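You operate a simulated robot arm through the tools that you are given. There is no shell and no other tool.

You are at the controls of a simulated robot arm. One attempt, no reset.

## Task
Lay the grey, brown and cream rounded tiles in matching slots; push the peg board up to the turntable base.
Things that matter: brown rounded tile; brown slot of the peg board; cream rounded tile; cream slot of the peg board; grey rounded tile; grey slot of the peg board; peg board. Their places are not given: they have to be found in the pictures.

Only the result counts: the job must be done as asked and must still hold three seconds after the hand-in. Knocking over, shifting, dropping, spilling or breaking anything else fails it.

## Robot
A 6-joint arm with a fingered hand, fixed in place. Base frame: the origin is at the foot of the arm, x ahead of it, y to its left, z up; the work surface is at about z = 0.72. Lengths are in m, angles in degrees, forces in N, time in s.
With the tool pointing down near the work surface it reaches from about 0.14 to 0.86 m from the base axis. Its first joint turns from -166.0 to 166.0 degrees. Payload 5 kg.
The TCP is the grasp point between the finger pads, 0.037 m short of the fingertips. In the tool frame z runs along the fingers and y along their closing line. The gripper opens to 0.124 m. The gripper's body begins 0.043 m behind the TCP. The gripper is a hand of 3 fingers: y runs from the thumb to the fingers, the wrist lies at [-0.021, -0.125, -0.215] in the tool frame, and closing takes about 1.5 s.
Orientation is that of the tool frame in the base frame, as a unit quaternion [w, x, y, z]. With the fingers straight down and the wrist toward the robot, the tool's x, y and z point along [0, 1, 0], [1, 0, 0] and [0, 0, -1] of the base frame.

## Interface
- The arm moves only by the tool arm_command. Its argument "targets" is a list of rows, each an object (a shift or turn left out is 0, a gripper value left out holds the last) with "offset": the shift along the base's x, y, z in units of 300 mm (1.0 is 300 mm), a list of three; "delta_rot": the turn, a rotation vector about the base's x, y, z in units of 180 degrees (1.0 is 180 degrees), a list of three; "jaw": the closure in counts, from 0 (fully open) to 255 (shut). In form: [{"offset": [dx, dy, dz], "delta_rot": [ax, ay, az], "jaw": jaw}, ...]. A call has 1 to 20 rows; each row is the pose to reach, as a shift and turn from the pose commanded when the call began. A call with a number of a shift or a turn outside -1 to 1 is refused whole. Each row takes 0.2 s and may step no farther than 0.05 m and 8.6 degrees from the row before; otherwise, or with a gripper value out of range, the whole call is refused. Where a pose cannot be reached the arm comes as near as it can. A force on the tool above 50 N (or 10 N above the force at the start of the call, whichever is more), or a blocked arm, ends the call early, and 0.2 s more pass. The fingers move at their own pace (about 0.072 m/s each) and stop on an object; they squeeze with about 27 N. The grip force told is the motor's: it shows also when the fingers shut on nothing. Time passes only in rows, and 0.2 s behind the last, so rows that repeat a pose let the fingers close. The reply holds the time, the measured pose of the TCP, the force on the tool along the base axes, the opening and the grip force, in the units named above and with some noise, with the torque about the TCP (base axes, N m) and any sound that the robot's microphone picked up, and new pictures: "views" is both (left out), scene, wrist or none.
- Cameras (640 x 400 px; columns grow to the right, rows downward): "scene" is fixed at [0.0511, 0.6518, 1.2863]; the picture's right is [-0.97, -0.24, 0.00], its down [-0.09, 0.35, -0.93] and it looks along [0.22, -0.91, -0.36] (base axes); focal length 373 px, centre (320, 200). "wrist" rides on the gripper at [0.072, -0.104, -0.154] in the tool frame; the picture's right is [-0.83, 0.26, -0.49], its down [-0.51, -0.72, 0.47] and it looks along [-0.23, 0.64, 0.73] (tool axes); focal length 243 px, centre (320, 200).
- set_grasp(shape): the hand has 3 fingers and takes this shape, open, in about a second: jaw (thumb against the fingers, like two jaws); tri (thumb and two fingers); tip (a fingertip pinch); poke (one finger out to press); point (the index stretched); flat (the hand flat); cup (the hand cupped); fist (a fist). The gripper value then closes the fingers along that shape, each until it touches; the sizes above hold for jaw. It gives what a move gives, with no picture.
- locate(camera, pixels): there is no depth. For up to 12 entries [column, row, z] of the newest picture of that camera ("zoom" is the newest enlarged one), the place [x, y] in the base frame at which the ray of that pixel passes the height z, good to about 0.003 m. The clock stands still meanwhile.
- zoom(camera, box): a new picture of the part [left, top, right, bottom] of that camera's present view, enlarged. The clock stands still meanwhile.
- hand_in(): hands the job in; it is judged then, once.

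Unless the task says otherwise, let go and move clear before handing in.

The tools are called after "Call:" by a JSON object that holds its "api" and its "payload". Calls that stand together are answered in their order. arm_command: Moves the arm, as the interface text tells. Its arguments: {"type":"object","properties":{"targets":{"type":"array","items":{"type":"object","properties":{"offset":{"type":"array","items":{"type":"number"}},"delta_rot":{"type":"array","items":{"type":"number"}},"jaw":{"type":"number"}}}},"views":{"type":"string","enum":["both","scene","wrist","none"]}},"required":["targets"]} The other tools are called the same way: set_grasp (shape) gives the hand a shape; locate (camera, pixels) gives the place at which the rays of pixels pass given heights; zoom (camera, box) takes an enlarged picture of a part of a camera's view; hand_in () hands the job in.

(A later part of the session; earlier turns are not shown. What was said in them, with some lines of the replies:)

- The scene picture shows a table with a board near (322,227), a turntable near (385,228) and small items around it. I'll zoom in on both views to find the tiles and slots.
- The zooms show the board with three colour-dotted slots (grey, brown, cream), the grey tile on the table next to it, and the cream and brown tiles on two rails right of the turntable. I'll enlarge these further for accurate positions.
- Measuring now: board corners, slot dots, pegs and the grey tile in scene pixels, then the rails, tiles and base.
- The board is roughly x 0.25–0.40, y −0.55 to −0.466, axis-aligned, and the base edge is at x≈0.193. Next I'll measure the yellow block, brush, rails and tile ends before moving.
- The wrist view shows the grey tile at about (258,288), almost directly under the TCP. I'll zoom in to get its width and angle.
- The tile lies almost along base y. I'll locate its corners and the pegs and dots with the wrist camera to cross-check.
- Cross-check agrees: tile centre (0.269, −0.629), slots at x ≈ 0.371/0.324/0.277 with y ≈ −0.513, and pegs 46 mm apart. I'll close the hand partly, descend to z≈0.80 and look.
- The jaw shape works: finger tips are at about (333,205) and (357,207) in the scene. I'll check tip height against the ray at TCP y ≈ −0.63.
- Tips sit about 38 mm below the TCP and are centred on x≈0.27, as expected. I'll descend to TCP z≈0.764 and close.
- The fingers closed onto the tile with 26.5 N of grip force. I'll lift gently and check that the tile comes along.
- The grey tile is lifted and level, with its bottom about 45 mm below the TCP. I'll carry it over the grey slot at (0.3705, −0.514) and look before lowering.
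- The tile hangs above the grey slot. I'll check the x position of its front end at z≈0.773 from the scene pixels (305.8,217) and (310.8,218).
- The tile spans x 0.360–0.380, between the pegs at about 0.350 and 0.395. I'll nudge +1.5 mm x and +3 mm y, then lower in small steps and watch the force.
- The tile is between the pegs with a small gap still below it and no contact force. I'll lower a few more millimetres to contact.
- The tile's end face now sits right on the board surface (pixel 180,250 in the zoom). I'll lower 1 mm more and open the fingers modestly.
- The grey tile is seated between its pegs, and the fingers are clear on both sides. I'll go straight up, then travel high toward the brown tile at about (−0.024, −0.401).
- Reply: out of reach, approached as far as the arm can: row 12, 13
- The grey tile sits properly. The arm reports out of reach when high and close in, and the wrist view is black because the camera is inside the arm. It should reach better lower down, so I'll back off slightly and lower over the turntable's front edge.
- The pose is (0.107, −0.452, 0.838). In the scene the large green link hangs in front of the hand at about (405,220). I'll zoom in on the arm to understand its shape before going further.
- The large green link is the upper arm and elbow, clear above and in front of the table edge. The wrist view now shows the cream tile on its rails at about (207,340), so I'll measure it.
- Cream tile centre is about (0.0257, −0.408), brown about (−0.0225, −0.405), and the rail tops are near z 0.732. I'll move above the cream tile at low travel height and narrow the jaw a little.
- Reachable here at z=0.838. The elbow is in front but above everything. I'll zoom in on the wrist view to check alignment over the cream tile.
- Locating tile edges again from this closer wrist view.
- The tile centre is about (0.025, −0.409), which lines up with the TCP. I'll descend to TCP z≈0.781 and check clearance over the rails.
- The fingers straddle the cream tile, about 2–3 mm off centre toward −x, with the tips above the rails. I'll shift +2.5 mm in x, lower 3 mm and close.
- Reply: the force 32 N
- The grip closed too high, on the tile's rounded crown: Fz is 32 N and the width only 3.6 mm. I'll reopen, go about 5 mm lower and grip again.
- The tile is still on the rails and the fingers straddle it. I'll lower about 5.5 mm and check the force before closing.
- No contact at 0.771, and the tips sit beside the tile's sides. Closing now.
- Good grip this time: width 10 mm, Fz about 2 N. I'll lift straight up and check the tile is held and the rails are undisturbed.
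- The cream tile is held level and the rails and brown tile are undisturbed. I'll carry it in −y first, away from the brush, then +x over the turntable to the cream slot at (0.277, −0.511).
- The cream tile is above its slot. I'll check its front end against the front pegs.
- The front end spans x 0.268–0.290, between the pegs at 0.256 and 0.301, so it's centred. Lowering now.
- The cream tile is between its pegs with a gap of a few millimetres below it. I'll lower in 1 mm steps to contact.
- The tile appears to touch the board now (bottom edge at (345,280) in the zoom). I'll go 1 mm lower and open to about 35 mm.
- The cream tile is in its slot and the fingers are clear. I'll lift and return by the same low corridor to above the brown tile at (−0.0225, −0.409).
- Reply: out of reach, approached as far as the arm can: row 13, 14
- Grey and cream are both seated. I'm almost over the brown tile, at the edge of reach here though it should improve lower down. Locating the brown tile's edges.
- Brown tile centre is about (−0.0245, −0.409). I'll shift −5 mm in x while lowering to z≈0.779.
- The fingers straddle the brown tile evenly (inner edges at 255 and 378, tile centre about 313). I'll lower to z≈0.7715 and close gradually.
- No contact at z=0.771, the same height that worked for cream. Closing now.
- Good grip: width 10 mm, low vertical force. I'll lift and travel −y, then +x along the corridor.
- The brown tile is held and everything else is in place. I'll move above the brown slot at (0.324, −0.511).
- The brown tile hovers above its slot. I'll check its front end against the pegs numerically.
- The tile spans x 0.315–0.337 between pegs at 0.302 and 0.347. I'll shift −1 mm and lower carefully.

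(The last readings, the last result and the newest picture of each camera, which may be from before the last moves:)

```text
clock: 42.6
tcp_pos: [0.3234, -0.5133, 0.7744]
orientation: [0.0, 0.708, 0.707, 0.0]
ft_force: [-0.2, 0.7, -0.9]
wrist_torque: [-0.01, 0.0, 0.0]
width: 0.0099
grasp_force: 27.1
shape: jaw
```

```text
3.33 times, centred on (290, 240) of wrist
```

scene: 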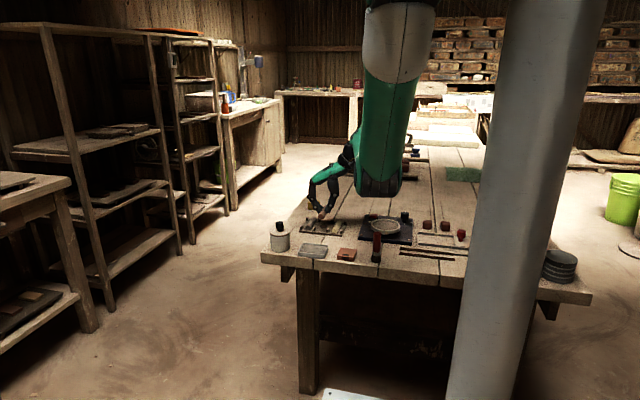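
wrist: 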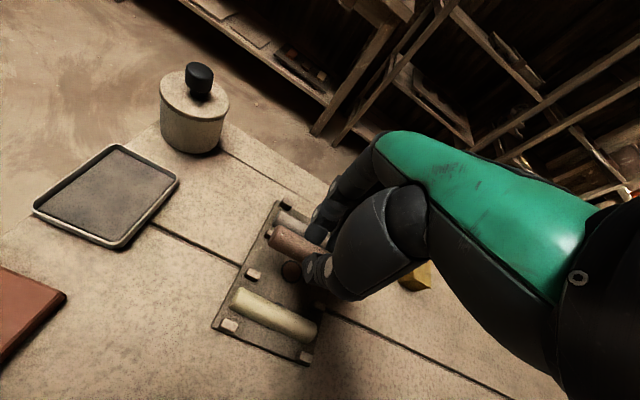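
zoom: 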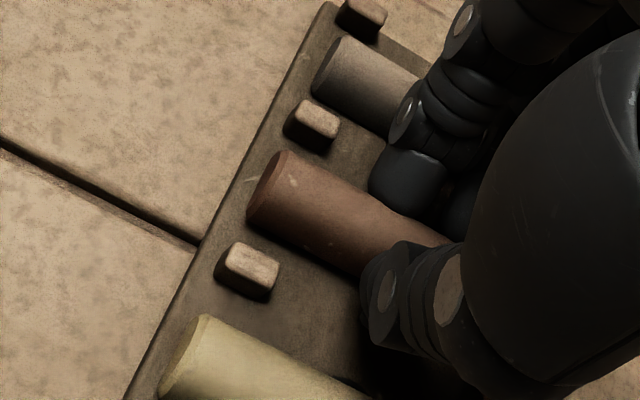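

It sits between both peg pairs, with no contact with its neighbours. Lowering the last few millimetres.

Call:
{"api": "arm_command", "payload": {"targets": [{"offset": [0, 0, -0.004]}, {"offset": [0, 0, -0.008]}, {"offset": [0, 0, -0.012]}, {"offset": [0, 0, -0.015]}, {"offset": [0, 0, -0.015]}], "views": "none"}}

Call:
{"api": "zoom", "payload": {"camera": "scene", "box": [295, 205, 359, 245]}}

```text
clock: 43.8
tcp_pos: [0.3226, -0.5122, 0.77]
orientation: [0.0, 0.708, 0.706, 0.0]
ft_force: [-1.2, -0.1, 2.2]
wrist_torque: [0.0, 0.04, 0.0]
width: 0.0099
grasp_force: 26.9
shape: jaw
```

```text
10.00 times, centred on (327, 225) of scene
```

zoom: 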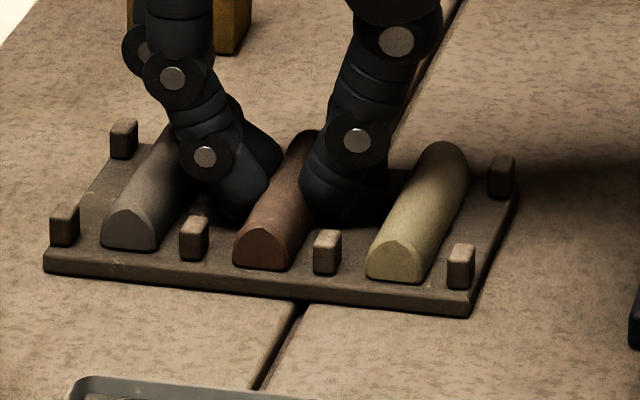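

Fz is now 2.2 N, so the tile rests on the board. I'll open only slightly to avoid the neighbouring tiles.

Call:
{"api": "arm_command", "payload": {"targets": [{"offset": [0, 0, 0], "jaw": 228}, {"offset": [0, 0, 0], "jaw": 220}, {"offset": [0, 0, 0], "jaw": 213}, {"offset": [0, 0, 0], "jaw": 208}, {"offset": [0, 0, 0], "jaw": 208}], "views": "none"}}

Call:
{"api": "zoom", "payload": {"camera": "scene", "box": [295, 205, 359, 245]}}

Call:
{"api": "zoom", "payload": {"camera": "wrist", "box": [210, 180, 370, 300]}}

```text
clock: 45.0
tcp_pos: [0.323, -0.5116, 0.7698]
orientation: [0.0, 0.707, 0.707, 0.0]
ft_force: [0.5, -0.1, 0.9]
wrist_torque: [0.03, -0.02, -0.01]
width: 0.0222
grasp_force: 0.1
shape: jaw
```

```text
10.00 times, centred on (327, 225) of scene
```

zoom: 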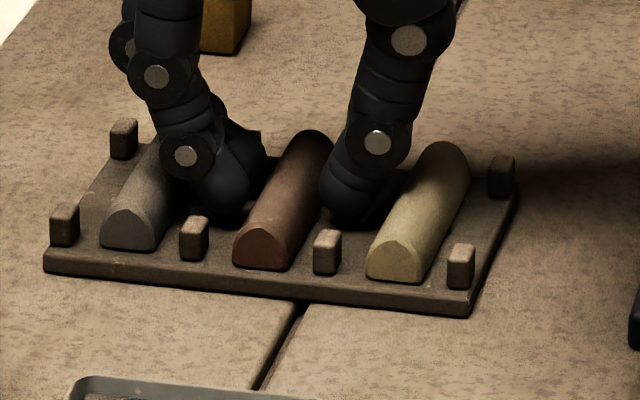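

```text
3.33 times, centred on (290, 240) of wrist
```

zoom: 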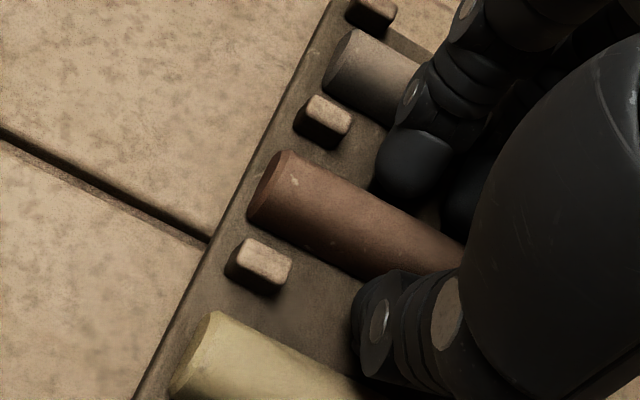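

All three tiles are on the board and the grip is released. I'll lift slowly, opening slightly on the way up.

Call:
{"api": "arm_command", "payload": {"targets": [{"offset": [0, 0, 0.01], "jaw": 206}, {"offset": [0, 0, 0.025], "jaw": 203}, {"offset": [0, 0, 0.045], "jaw": 200}, {"offset": [0, 0, 0.08], "jaw": 200}, {"offset": [0, 0, 0.14], "jaw": 200}, {"offset": [0, 0, 0.22], "jaw": 200}, {"offset": [0, 0, 0.3], "jaw": 200}, {"offset": [0, 0, 0.3], "jaw": 200}], "views": "both"}}

Call:
{"api": "zoom", "payload": {"camera": "scene", "box": [295, 205, 359, 245]}}

Call:
{"api": "zoom", "payload": {"camera": "wrist", "box": [160, 180, 340, 340]}}

```text
clock: 46.8
tcp_pos: [0.3237, -0.5126, 0.8587]
orientation: [0.0, 0.707, 0.707, 0.0]
ft_force: [0.2, -0.3, 0.6]
wrist_torque: [0.0, -0.02, -0.02]
width: 0.0263
grasp_force: 0.0
shape: jaw
```

scene: 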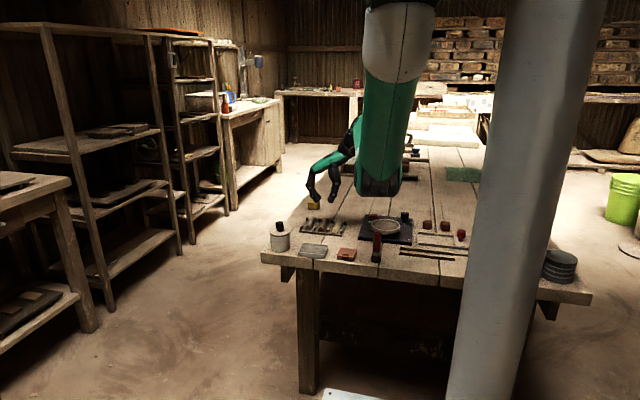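
wrist: 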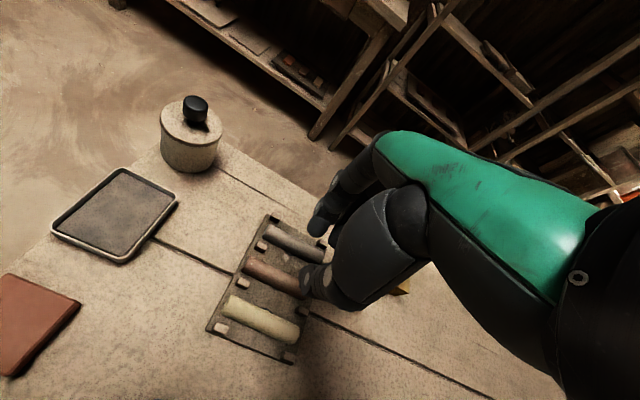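

```text
10.00 times, centred on (327, 225) of scene
```

zoom: 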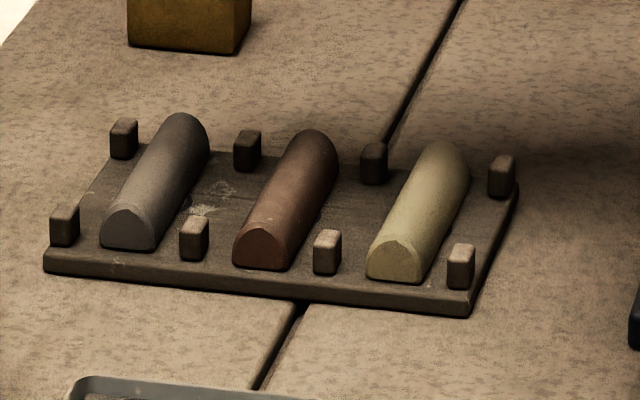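

```text
2.50 times, centred on (250, 260) of wrist
```

zoom: 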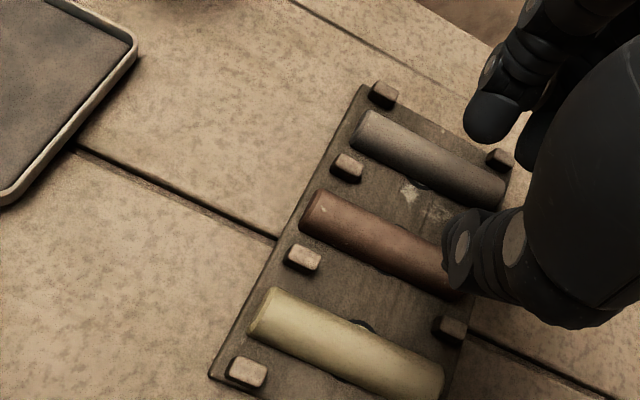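

All three tiles are correctly seated. Next comes the push: the hand must come down on the board's +x side, so I'll check clearances to the jar, the yellow block and the board's +x edge.

Call:
{"api": "zoom", "payload": {"camera": "scene", "box": [262, 195, 358, 255]}}

Call:
{"api": "locate", "payload": {"camera": "scene", "pixels": [[271, 246, 0.72], [290, 246, 0.72], [280, 251.5, 0.72], [280, 232, 0.775], [270, 232, 0.775], [289.5, 232, 0.775], [279.5, 222, 0.8], [299.4, 229.8, 0.728], [305, 219.5, 0.728], [299.4, 232, 0.72], [308.0, 208.0, 0.72], [319, 210.3, 0.72]]}}

Call:
{"api": "locate", "payload": {"camera": "wrist", "pixels": [[161, 155, 0.72], [188, 172, 0.72], [217, 155, 0.72], [178.5, 196, 0.725], [266.5, 213.5, 0.728], [303, 235, 0.728], [206, 329, 0.728], [285, 362, 0.728]]}}

```text
6.67 times, centred on (310, 225) of scene
```

zoom: 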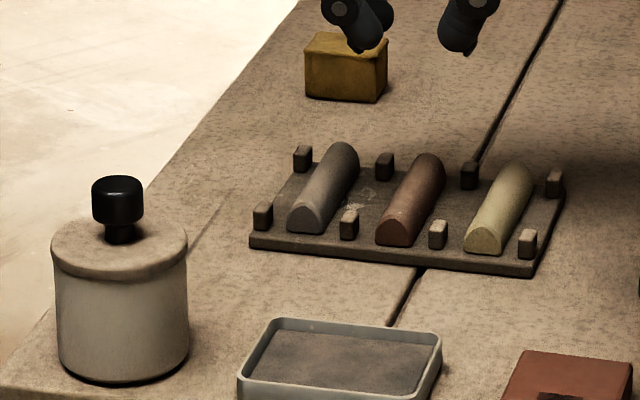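

```text
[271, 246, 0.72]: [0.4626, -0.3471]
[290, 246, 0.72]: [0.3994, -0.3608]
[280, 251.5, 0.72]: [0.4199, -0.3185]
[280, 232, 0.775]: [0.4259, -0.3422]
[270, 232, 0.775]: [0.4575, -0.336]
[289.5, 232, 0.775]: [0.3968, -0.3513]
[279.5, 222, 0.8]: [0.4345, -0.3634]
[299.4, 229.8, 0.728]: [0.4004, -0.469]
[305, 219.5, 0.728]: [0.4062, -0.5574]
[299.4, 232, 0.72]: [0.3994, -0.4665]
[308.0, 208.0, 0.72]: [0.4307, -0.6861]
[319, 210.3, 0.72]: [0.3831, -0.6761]
```

```text
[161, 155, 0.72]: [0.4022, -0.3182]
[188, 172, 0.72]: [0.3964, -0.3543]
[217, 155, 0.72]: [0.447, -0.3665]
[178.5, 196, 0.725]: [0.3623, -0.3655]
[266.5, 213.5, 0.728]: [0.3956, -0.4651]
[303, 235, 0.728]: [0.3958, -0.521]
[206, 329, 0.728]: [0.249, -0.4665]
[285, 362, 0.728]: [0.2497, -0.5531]
```

The jar and yellow block are clear of the push zone; the board's +x edge is at x≈0.398 and the base edge at x≈0.192, so it needs about 57 mm of push. I'll close the hand, move to x≈0.45 on the board's midline, lower to z≈0.80 and look at the profile.

Call:
{"api": "arm_command", "payload": {"targets": [{"offset": [0.1, 0, 0], "jaw": 220}, {"offset": [0.2, 0, 0], "jaw": 240}, {"offset": [0.3, 0, 0], "jaw": 255}, {"offset": [0.4, 0, 0], "jaw": 255}, {"offset": [0.423, 0.003, -0.06], "jaw": 255}, {"offset": [0.423, 0.003, -0.14], "jaw": 255}, {"offset": [0.423, 0.003, -0.2], "jaw": 255}, {"offset": [0.423, 0.003, -0.2], "jaw": 255}], "views": "both"}}

Call:
{"api": "zoom", "payload": {"camera": "scene", "box": [262, 180, 358, 240]}}

```text
clock: 48.6
tcp_pos: [0.4507, -0.512, 0.8007]
orientation: [0.0, 0.707, 0.707, 0.0]
ft_force: [0.1, 0.0, 0.0]
wrist_torque: [0.0, 0.01, -0.02]
width: 0.0004
grasp_force: 27.0
shape: jaw
```

scene: 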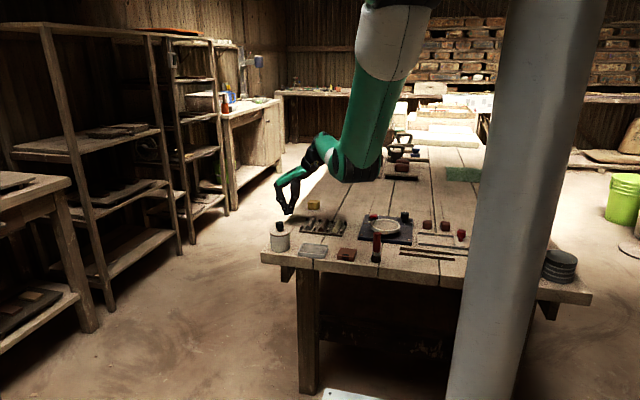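
wrist: 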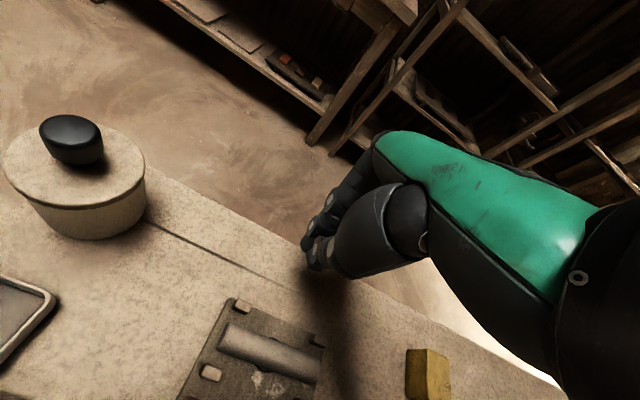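

```text
6.67 times, centred on (310, 210) of scene
```

zoom: 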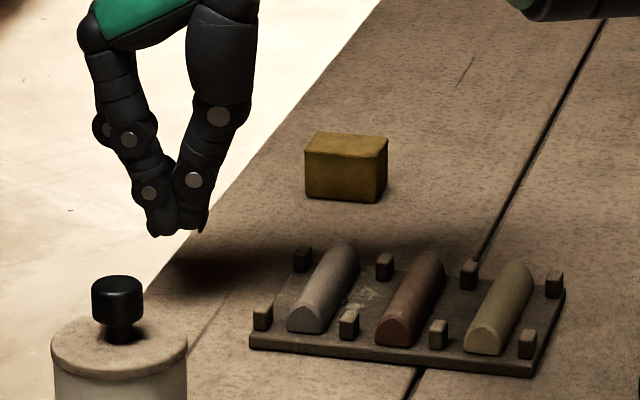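

The closed hand's thumb side is nearly vertical near the tip, at about (205,225) in the zoom, so it can push the board edge without touching the grey tile. I'll locate the thumb's outer face and the table edge.

Call:
{"api": "locate", "payload": {"camera": "scene", "pixels": [[293.1, 213.5, 0.765], [293.1, 213.5, 0.77], [285, 213.5, 0.765], [285, 226, 0.72], [288.5, 221, 0.72], [293.5, 209, 0.78]]}}

Call:
{"api": "zoom", "payload": {"camera": "wrist", "box": [240, 180, 400, 300]}}

```text
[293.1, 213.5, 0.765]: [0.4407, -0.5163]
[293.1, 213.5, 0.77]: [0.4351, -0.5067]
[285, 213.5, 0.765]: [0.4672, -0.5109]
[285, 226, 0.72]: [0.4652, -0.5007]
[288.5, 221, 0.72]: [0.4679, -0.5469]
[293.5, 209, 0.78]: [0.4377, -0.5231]
```

```text
3.33 times, centred on (320, 240) of wrist
```

zoom: 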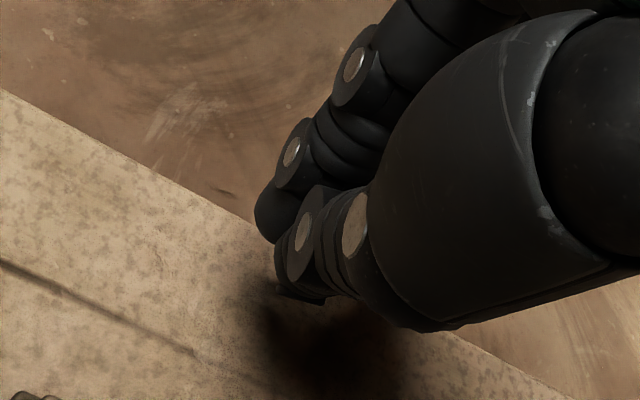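

The thumb face is about 12.5 mm on the −x side of the TCP, so contact should come at TCP x≈0.411. I'll lower to TCP z≈0.760 (tips about 2 mm above the table), clear of the board.

Call:
{"api": "arm_command", "payload": {"targets": [{"offset": [0, 0, -0.05]}, {"offset": [0, 0, -0.1]}, {"offset": [0, 0, -0.12]}, {"offset": [0, 0, -0.128]}, {"offset": [0, 0, -0.132]}, {"offset": [0, 0, -0.132]}], "views": "none"}}

Call:
{"api": "zoom", "payload": {"camera": "scene", "box": [274, 190, 354, 240]}}

```text
clock: 50.0
tcp_pos: [0.4507, -0.5108, 0.762]
orientation: [0.0, 0.707, 0.707, 0.0]
ft_force: [-0.2, -0.2, -0.8]
wrist_torque: [-0.02, -0.01, 0.0]
width: 0.0
grasp_force: 27.1
shape: jaw
```

```text
8.00 times, centred on (314, 215) of scene
```

zoom: 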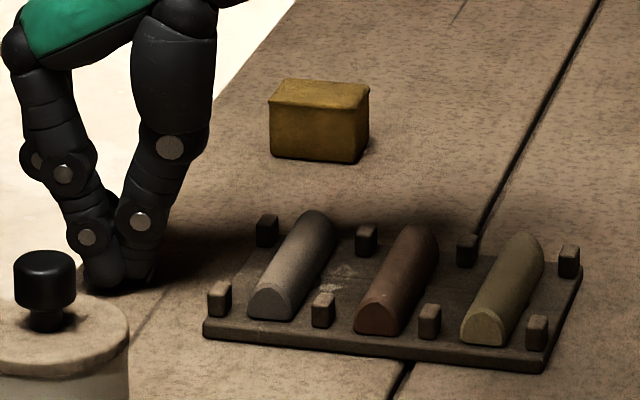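

The hand hangs beside the board, clear of the table. I'll approach slowly to first contact.

Call:
{"api": "arm_command", "payload": {"targets": [{"offset": [-0.04, 0, 0]}, {"offset": [-0.08, 0, 0]}, {"offset": [-0.11, 0, 0]}, {"offset": [-0.12, 0, 0]}, {"offset": [-0.13, 0, 0]}, {"offset": [-0.14, 0, 0]}, {"offset": [-0.15, 0, 0]}, {"offset": [-0.15, 0, 0]}], "views": "none"}}

Call:
{"api": "zoom", "payload": {"camera": "scene", "box": [274, 190, 354, 240]}}

Call:
{"api": "zoom", "payload": {"camera": "wrist", "box": [160, 180, 340, 340]}}

```text
clock: 51.8
tcp_pos: [0.4054, -0.5116, 0.7596]
orientation: [0.002, 0.707, 0.707, 0.0]
ft_force: [4.3, 0.9, 4.4]
wrist_torque: [0.08, -0.14, 0.04]
width: 0.0
grasp_force: 26.9
shape: jaw
```

```text
8.00 times, centred on (314, 215) of scene
```

zoom: 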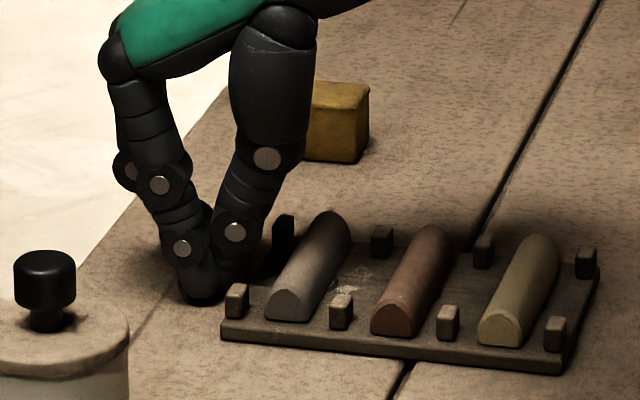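

```text
2.50 times, centred on (250, 260) of wrist
```

zoom: 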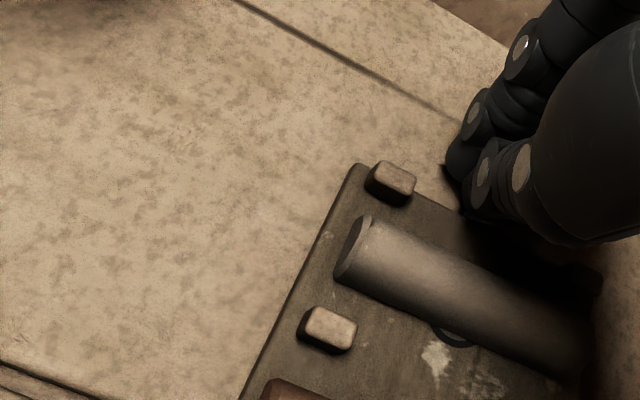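

The board is sliding, having moved about 7 mm with a push force of about 4 N, and the tiles stay in place. I'll push another 30 mm slowly.

Call:
{"api": "arm_command", "payload": {"targets": [{"offset": [-0.012, 0, 0]}, {"offset": [-0.024, 0, 0]}, {"offset": [-0.036, 0, 0]}, {"offset": [-0.048, 0, 0]}, {"offset": [-0.06, 0, 0]}, {"offset": [-0.072, 0, 0]}, {"offset": [-0.084, 0, 0]}, {"offset": [-0.096, 0, 0]}, {"offset": [-0.1, 0, 0]}, {"offset": [-0.1, 0, 0]}], "views": "none"}}

Call:
{"api": "zoom", "payload": {"camera": "scene", "box": [290, 195, 386, 255]}}

Call:
{"api": "zoom", "payload": {"camera": "wrist", "box": [120, 180, 340, 380]}}

```text
clock: 54.0
tcp_pos: [0.3748, -0.5099, 0.7601]
orientation: [0.0, 0.707, 0.707, 0.0]
ft_force: [0.7, 0.1, -0.3]
wrist_torque: [0.02, -0.06, -0.01]
width: 0.0
grasp_force: 26.9
shape: jaw
```

```text
6.67 times, centred on (338, 225) of scene
```

zoom: 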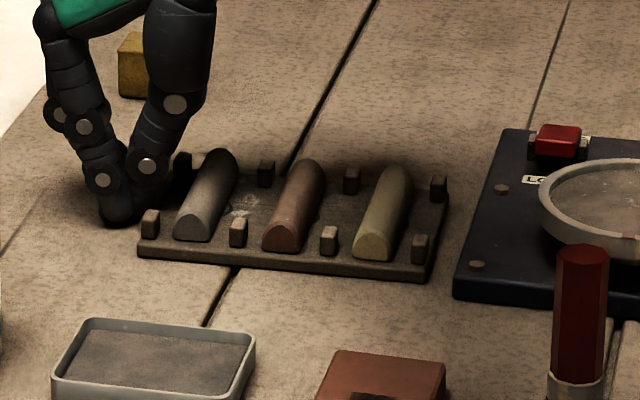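

```text
2.00 times, centred on (230, 280) of wrist
```

zoom: 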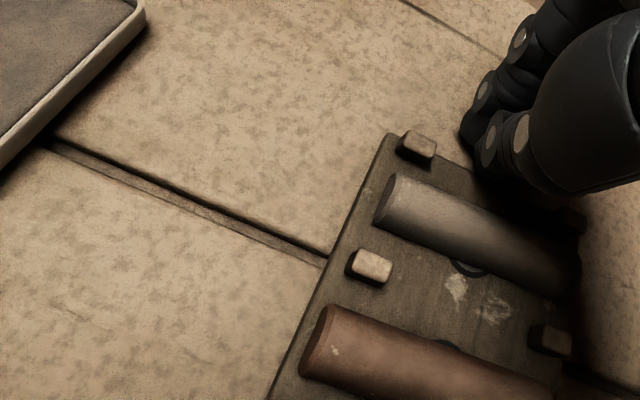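

The board is now about 20 mm from the base, tiles still in place. Checking its yaw and the remaining gap.

Call:
{"api": "zoom", "payload": {"camera": "scene", "box": [342, 210, 374, 245]}}

Call:
{"api": "locate", "payload": {"camera": "scene", "pixels": [[310.7, 233.4, 0.72], [354.2, 237.3, 0.72], [357.3, 225.4, 0.728], [357.9, 239.7, 0.72], [354.5, 235.5, 0.728]]}}

```text
11.43 times, centred on (358, 228) of scene
```

zoom: 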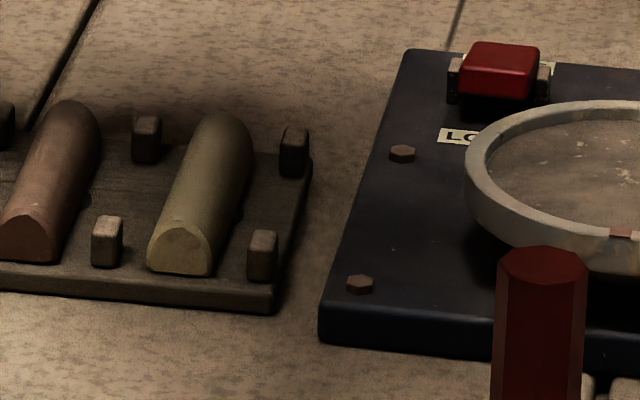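

```text
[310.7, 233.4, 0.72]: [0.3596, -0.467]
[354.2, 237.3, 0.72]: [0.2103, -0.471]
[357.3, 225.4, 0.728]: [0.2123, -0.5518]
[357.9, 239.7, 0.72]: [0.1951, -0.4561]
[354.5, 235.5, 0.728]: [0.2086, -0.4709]
```

The gap is about 17 mm and the yaw is small. I'll push 12 mm more, then creep in small steps while watching Fx.

Call:
{"api": "arm_command", "payload": {"targets": [{"offset": [-0.01, 0, 0]}, {"offset": [-0.02, 0, 0]}, {"offset": [-0.03, 0, 0]}, {"offset": [-0.036, 0, 0]}, {"offset": [-0.042, 0, 0]}, {"offset": [-0.042, 0, 0]}], "views": "none"}}

Call:
{"api": "zoom", "payload": {"camera": "scene", "box": [342, 210, 374, 245]}}

```text
clock: 55.4
tcp_pos: [0.3625, -0.5121, 0.7591]
orientation: [0.0, 0.708, 0.707, 0.0]
ft_force: [3.6, 0.6, 1.4]
wrist_torque: [-0.01, -0.07, -0.05]
width: 0.0
grasp_force: 27.2
shape: jaw
```

```text
11.43 times, centred on (358, 228) of scene
```

zoom: 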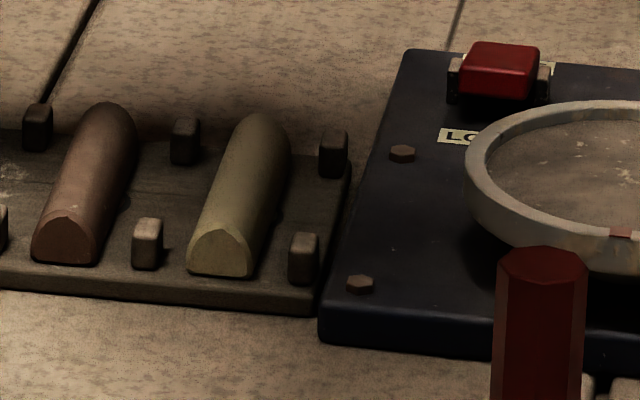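

The gap is now about 4 mm. I'll creep in 0.6 mm steps.

Call:
{"api": "arm_command", "payload": {"targets": [{"offset": [-0.003, 0, 0]}, {"offset": [-0.006, 0, 0]}, {"offset": [-0.009, 0, 0]}, {"offset": [-0.011, 0, 0]}, {"offset": [-0.011, 0, 0]}], "views": "none"}}

Call:
{"api": "zoom", "payload": {"camera": "scene", "box": [342, 210, 374, 245]}}

```text
clock: 56.6
tcp_pos: [0.3591, -0.5116, 0.7592]
orientation: [0.0, 0.707, 0.707, 0.0]
ft_force: [5.0, 0.1, 2.4]
wrist_torque: [-0.02, -0.14, -0.04]
width: 0.0
grasp_force: 27.5
shape: jaw
```

```text
11.43 times, centred on (358, 228) of scene
```

zoom: 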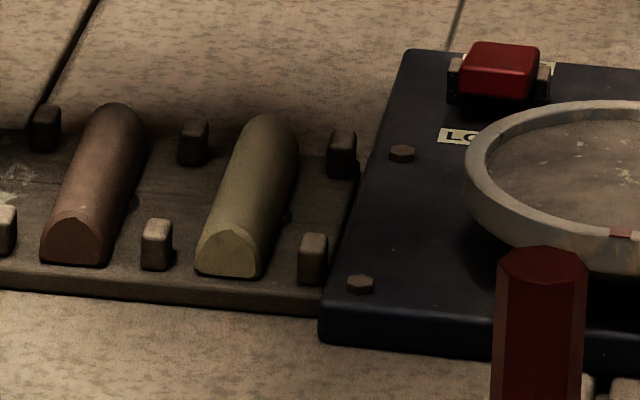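

Almost touching; Fx is 5 N, still at friction level. Two more small steps.

Call:
{"api": "arm_command", "payload": {"targets": [{"offset": [-0.002, 0, 0]}, {"offset": [-0.004, 0, 0]}, {"offset": [-0.004, 0, 0]}], "views": "none"}}

Call:
{"api": "zoom", "payload": {"camera": "scene", "box": [342, 210, 374, 245]}}

```text
clock: 57.4
tcp_pos: [0.3579, -0.5124, 0.7595]
orientation: [0.0, 0.707, 0.707, 0.0]
ft_force: [8.5, 0.1, 2.7]
wrist_torque: [-0.01, -0.26, 0.0]
width: 0.0
grasp_force: 26.9
shape: jaw
```

```text
11.43 times, centred on (358, 228) of scene
```

zoom: 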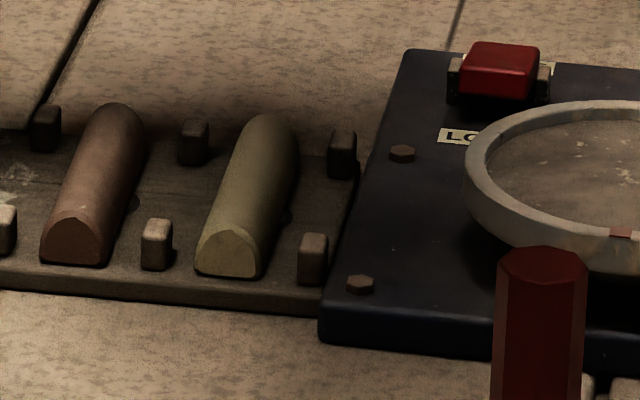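

Fx rose to 8.5 N and the board stopped moving, which means contact with the base. I'll inspect the seam closely.

Call:
{"api": "zoom", "payload": {"camera": "scene", "box": [352, 220, 366, 240]}}

Call:
{"api": "zoom", "payload": {"camera": "scene", "box": [290, 195, 386, 255]}}

```text
16.00 times, centred on (359, 230) of scene
```

zoom: 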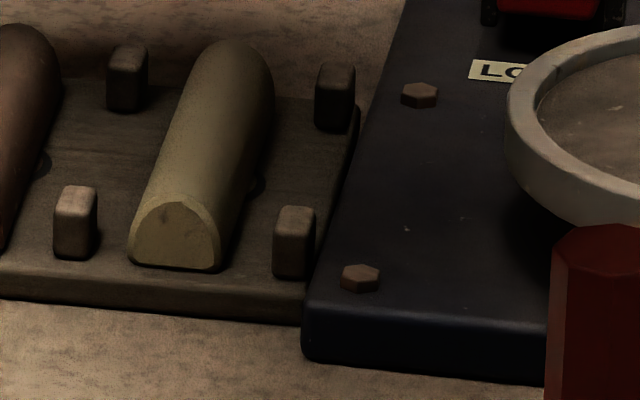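

```text
6.67 times, centred on (338, 225) of scene
```

zoom: 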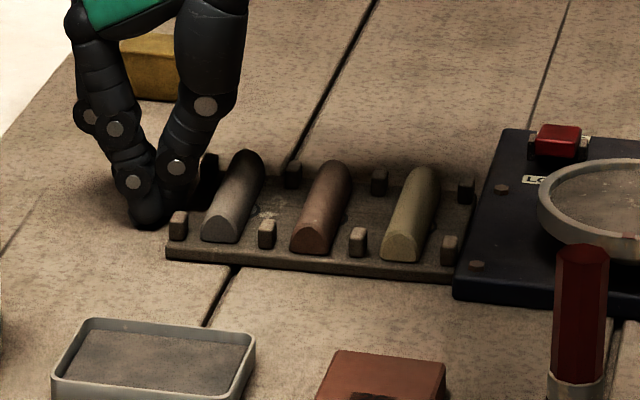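

The board butts against the base along the seam at about (305–360, 105–320) in the zoom. I'll compare corner positions to see whether board and base edges are parallel.

Call:
{"api": "locate", "payload": {"camera": "scene", "pixels": [[365.0, 214.5, 0.73], [412.8, 218.5, 0.73], [358.0, 238.0, 0.73], [412.0, 241.8, 0.73], [314.9, 233.5, 0.72], [358.2, 237.3, 0.72], [361.4, 224.2, 0.728], [362, 224.5, 0.73]]}}

Call:
{"api": "zoom", "payload": {"camera": "scene", "box": [356, 218, 366, 228]}}

Call:
{"api": "zoom", "payload": {"camera": "scene", "box": [354, 230, 364, 242]}}

```text
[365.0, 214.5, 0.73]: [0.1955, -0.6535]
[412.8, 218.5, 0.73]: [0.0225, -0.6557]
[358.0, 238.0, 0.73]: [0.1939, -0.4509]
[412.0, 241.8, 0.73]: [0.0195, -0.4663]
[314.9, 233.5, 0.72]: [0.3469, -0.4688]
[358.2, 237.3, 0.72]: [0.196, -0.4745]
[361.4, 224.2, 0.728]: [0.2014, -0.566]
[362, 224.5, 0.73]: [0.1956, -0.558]
```

```text
16.00 times, centred on (361, 223) of scene
```

zoom: 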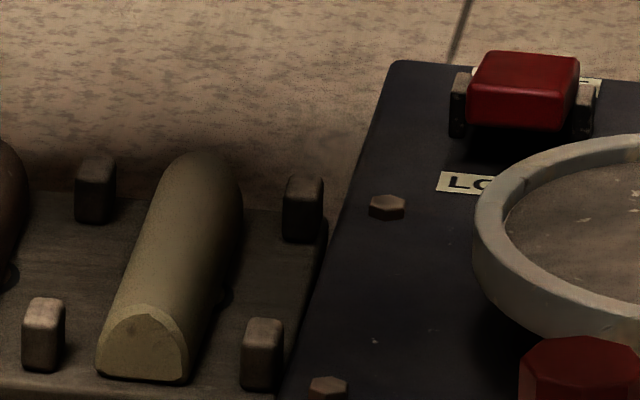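

```text
16.00 times, centred on (359, 236) of scene
```

zoom: 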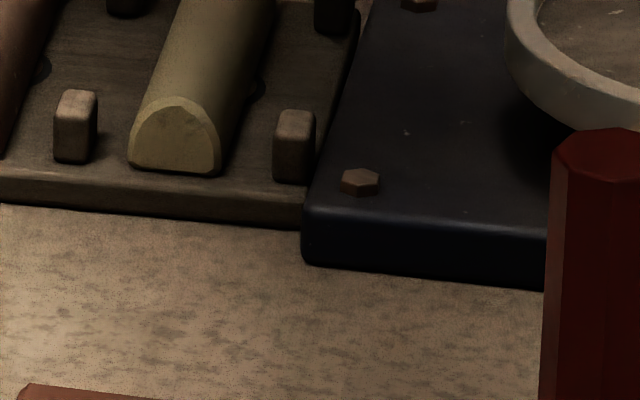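

The front corner of the board touches the base, but a gap of about 2 mm seems to remain at the back corner from slight yaw. I'll back off, shift 28 mm toward the back and nudge there to square it.

Call:
{"api": "arm_command", "payload": {"targets": [{"offset": [0.02, 0, 0]}, {"offset": [0.05, 0, 0]}, {"offset": [0.05, -0.05, 0]}, {"offset": [0.05, -0.093, 0]}, {"offset": [0.03, -0.093, 0]}, {"offset": [0.015, -0.093, 0]}, {"offset": [0.007, -0.093, 0]}, {"offset": [0.003, -0.093, 0]}, {"offset": [0.003, -0.093, 0]}], "views": "none"}}

Call:
{"api": "zoom", "payload": {"camera": "scene", "box": [352, 220, 366, 240]}}

Call:
{"api": "zoom", "payload": {"camera": "scene", "box": [290, 195, 386, 255]}}

```text
clock: 59.4
tcp_pos: [0.36, -0.5388, 0.7585]
orientation: [0.0, 0.707, 0.707, 0.0]
ft_force: [8.9, -0.5, 4.3]
wrist_torque: [0.0, -0.33, -0.06]
width: 0.0
grasp_force: 26.9
shape: jaw
```

```text
16.00 times, centred on (359, 230) of scene
```

zoom: 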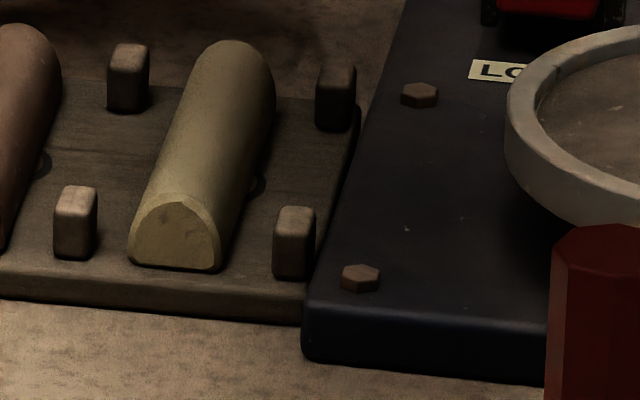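

```text
6.67 times, centred on (338, 225) of scene
```

zoom: 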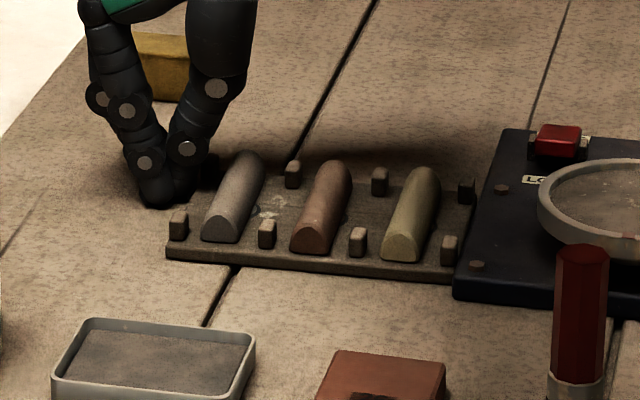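

Contact at the rear portion with 8.9 N and no visible rotation yet. I'll push slightly further in 0.6 mm steps.

Call:
{"api": "arm_command", "payload": {"targets": [{"offset": [-0.002, 0, 0]}, {"offset": [-0.004, 0, 0]}, {"offset": [-0.006, 0, 0]}, {"offset": [-0.006, 0, 0]}], "views": "none"}}

Call:
{"api": "zoom", "payload": {"camera": "scene", "box": [352, 220, 366, 240]}}

```text
clock: 60.4
tcp_pos: [0.3569, -0.5376, 0.7593]
orientation: [0.0, 0.708, 0.707, 0.0]
ft_force: [10.2, -3.5, 1.9]
wrist_torque: [-0.09, -0.27, 0.03]
width: 0.0001
grasp_force: 26.9
shape: jaw
```

```text
16.00 times, centred on (359, 230) of scene
```

zoom: 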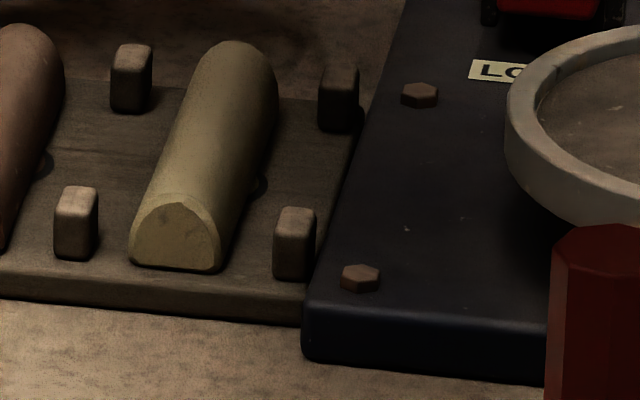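

The rear peg moved toward the base, and the base bolts at (420,95) and (360,277) haven't moved. One more small nudge.

Call:
{"api": "arm_command", "payload": {"targets": [{"offset": [-0.002, 0, 0]}, {"offset": [-0.004, 0, 0]}, {"offset": [-0.004, 0, 0]}], "views": "none"}}

Call:
{"api": "zoom", "payload": {"camera": "scene", "box": [352, 220, 366, 240]}}

```text
clock: 61.2
tcp_pos: [0.3566, -0.5392, 0.7595]
orientation: [0.0, 0.707, 0.708, 0.0]
ft_force: [12.4, -2.5, 3.9]
wrist_torque: [-0.09, -0.37, 0.02]
width: 0.0
grasp_force: 27.3
shape: jaw
```

```text
16.00 times, centred on (359, 230) of scene
```

zoom: 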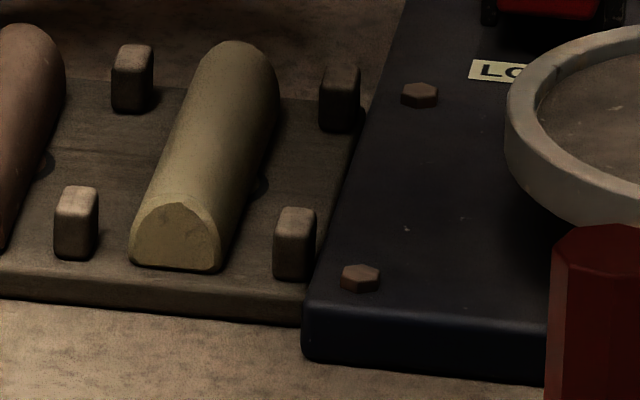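

The pegs are now evenly spaced from the base edge front and back, and the base hasn't moved. I'll retreat in +x, then go up and clear.

Call:
{"api": "arm_command", "payload": {"targets": [{"offset": [0.01, 0, 0]}, {"offset": [0.04, 0, 0]}, {"offset": [0.1, 0, 0]}, {"offset": [0.17, 0, 0.04]}, {"offset": [0.22, 0, 0.12]}, {"offset": [0.22, 0, 0.24]}, {"offset": [0.22, 0, 0.36]}, {"offset": [0.22, 0, 0.48]}, {"offset": [0.22, 0, 0.5]}], "views": "both"}}

Call:
{"api": "zoom", "payload": {"camera": "scene", "box": [306, 205, 386, 255]}}

Call:
{"api": "zoom", "payload": {"camera": "scene", "box": [352, 220, 366, 240]}}

Call:
{"api": "zoom", "payload": {"camera": "wrist", "box": [100, 220, 340, 400]}}

```text
clock: 63.2
tcp_pos: [0.4184, -0.538, 0.909]
orientation: [0.0, 0.707, 0.707, 0.001]
ft_force: [0.6, 0.3, 1.0]
wrist_torque: [0.0, 0.0, 0.04]
width: 0.0
grasp_force: 26.4
shape: jaw
```

scene: 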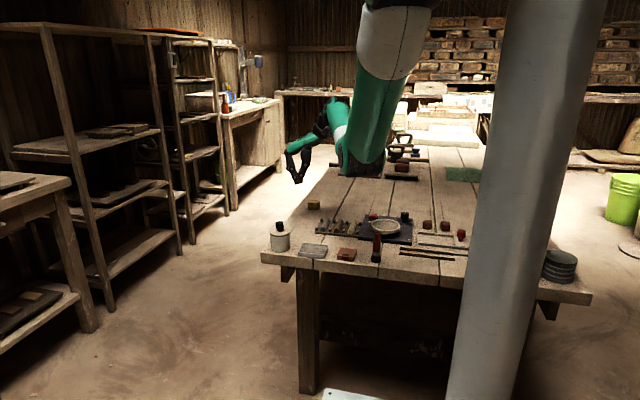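
wrist: 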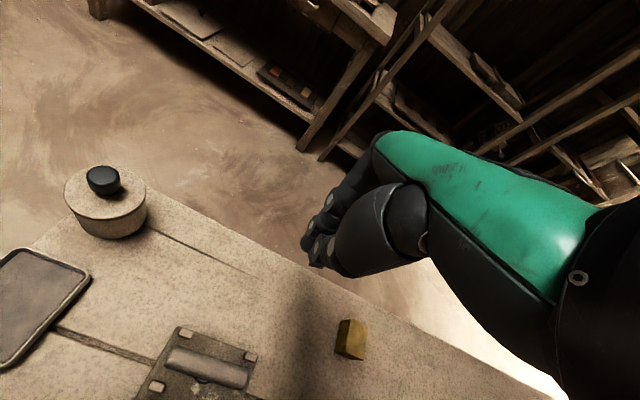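

```text
8.00 times, centred on (346, 230) of scene
```

zoom: 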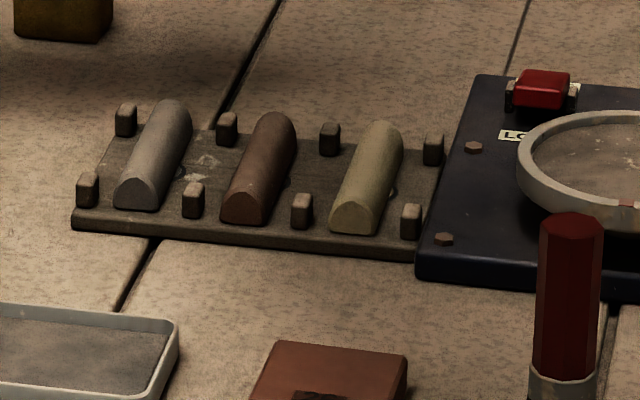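

```text
16.00 times, centred on (359, 230) of scene
```

zoom: 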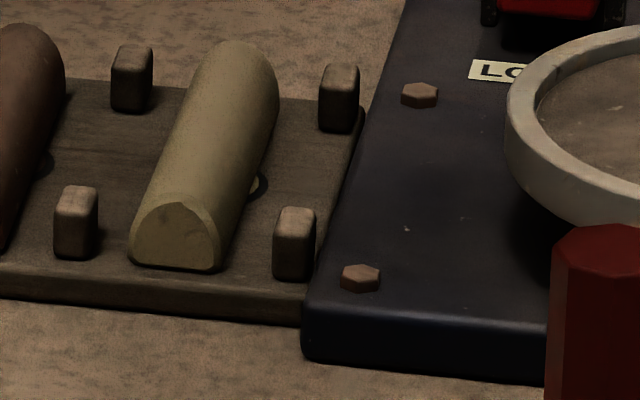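

```text
2.22 times, centred on (220, 310) of wrist
```

zoom: 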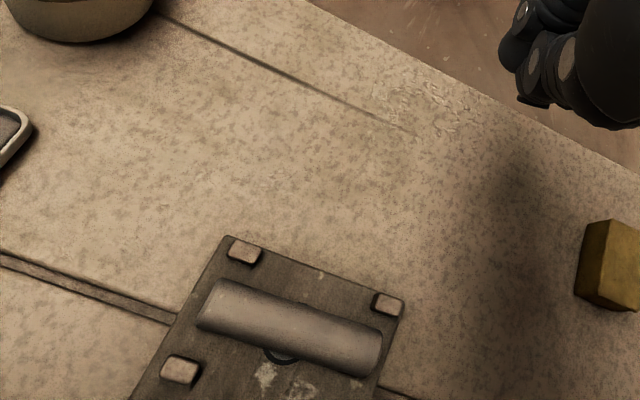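

The tiles look centred between their pegs and nothing else moved. I'll move high to view the seam from above with the wrist camera.

Call:
{"api": "arm_command", "payload": {"targets": [{"offset": [-0.1, -0.04, 0.03]}, {"offset": [-0.2, -0.08, 0.05]}, {"offset": [-0.3, -0.12, 0.06]}, {"offset": [-0.4, -0.15, 0.06]}, {"offset": [-0.5, -0.18, 0.06]}, {"offset": [-0.6, -0.2, 0.06]}, {"offset": [-0.6, -0.2, 0.06]}], "views": "wrist"}}

Call:
{"api": "zoom", "payload": {"camera": "wrist", "box": [120, 200, 280, 340]}}

```text
clock: 64.8
tcp_pos: [0.2403, -0.5948, 0.9253]
orientation: [0.001, 0.707, 0.707, 0.0]
ft_force: [-0.2, 0.2, 0.0]
wrist_torque: [-0.02, 0.02, -0.01]
width: 0.0
grasp_force: 26.7
shape: jaw
```

wrist: 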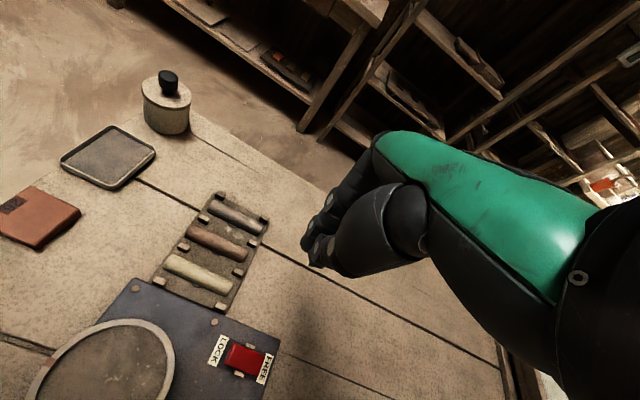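

```text
2.86 times, centred on (200, 270) of wrist
```

zoom: 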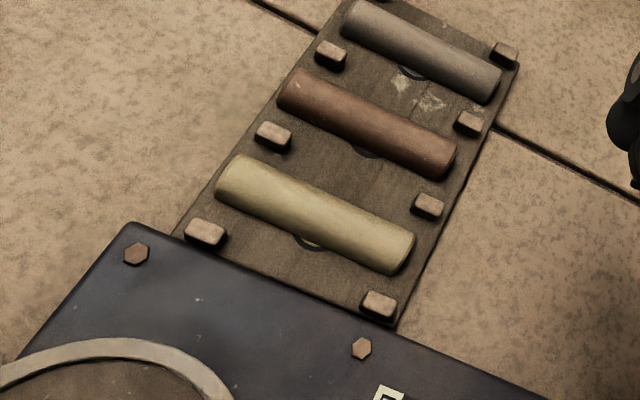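

All three tiles lie in their matching slots. Zooming further on the seam.

Call:
{"api": "zoom", "payload": {"camera": "wrist", "box": [155, 265, 240, 320]}}

Call:
{"api": "zoom", "payload": {"camera": "wrist", "box": [190, 185, 275, 240]}}

```text
7.27 times, centred on (198, 292) of wrist
```

zoom: 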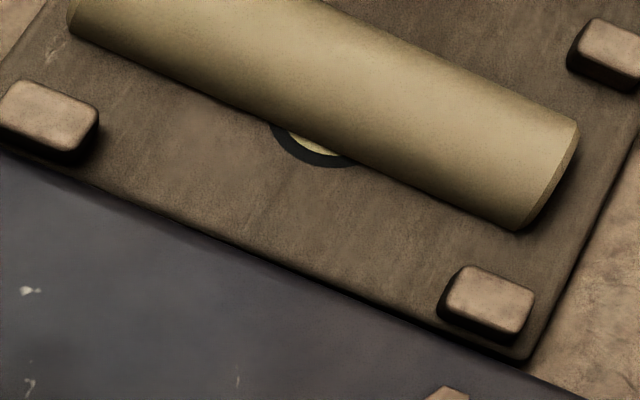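

```text
7.27 times, centred on (232, 212) of wrist
```

zoom: 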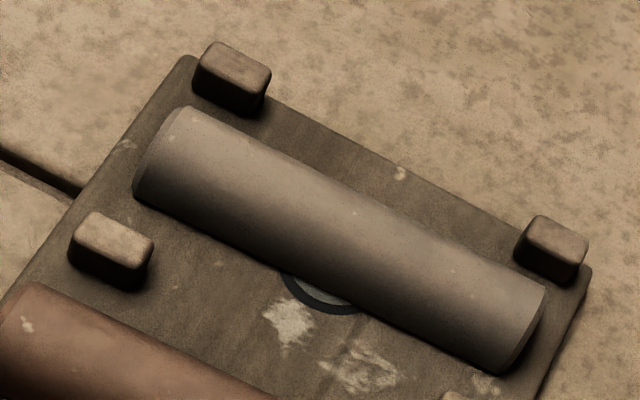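

The seam is closed along its whole length and every tile lies between its pegs. I'll open the hand in free air, confirm nothing changes, then hand in.

Call:
{"api": "arm_command", "payload": {"targets": [{"offset": [0, 0, 0.02], "jaw": 150}, {"offset": [0, 0, 0.02], "jaw": 100}, {"offset": [0, 0, 0.02], "jaw": 100}, {"offset": [0, 0, 0.02], "jaw": 100}, {"offset": [0, 0, 0.02], "jaw": 100}], "views": "scene"}}

Call:
{"api": "zoom", "payload": {"camera": "scene", "box": [260, 180, 500, 280]}}

```text
clock: 66.0
tcp_pos: [0.2403, -0.5971, 0.9315]
orientation: [0.001, 0.707, 0.707, 0.0]
ft_force: [0.2, -0.3, -0.2]
wrist_torque: [-0.03, -0.01, -0.01]
width: 0.0748
grasp_force: 0.1
shape: jaw
```

scene: 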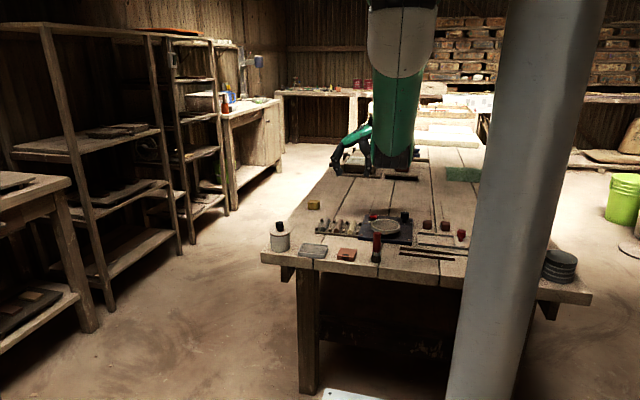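

```text
2.67 times, centred on (380, 230) of scene
```

zoom: 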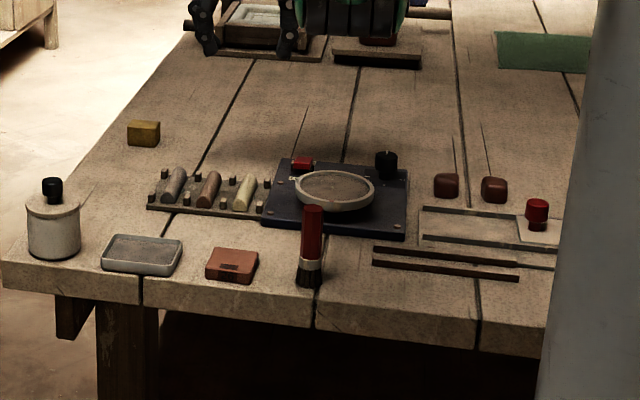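

The final picture shows the grey, brown and cream tiles in their slots and the board against the turntable base. Every other item is where it started and the hand is clear, so I'm handing in.

Call:
{"api": "hand_in", "payload": {}}

```text
The job is handed in.
```

The job is handed in. The grey, brown and cream tiles lie in their matching slots, and the peg board is up against the turntable base. I have no verdict back, only confirmation that it was received.

- **Tiles:** each one rests flat between its four pegs. The push left them a few millimetres off the centre of their dots, toward the side I pushed from, but still well inside the slots.
- **Board:** the first push left a gap of about 2 mm at the back corner because the board had turned slightly. I nudged the back of the board to square it. The final close-up shows the seam closed along its whole length.
- **Everything else:** the turntable base, brush, jar, rails and other items look unmoved in the last picture. The hand was open and raised clear at hand-in.

My first grip on the cream tile closed too high and pressed down on it with about 32 N. The tile shifted by roughly 2 mm on its rails before I gripped it again lower. The rails showed no movement afterwards.
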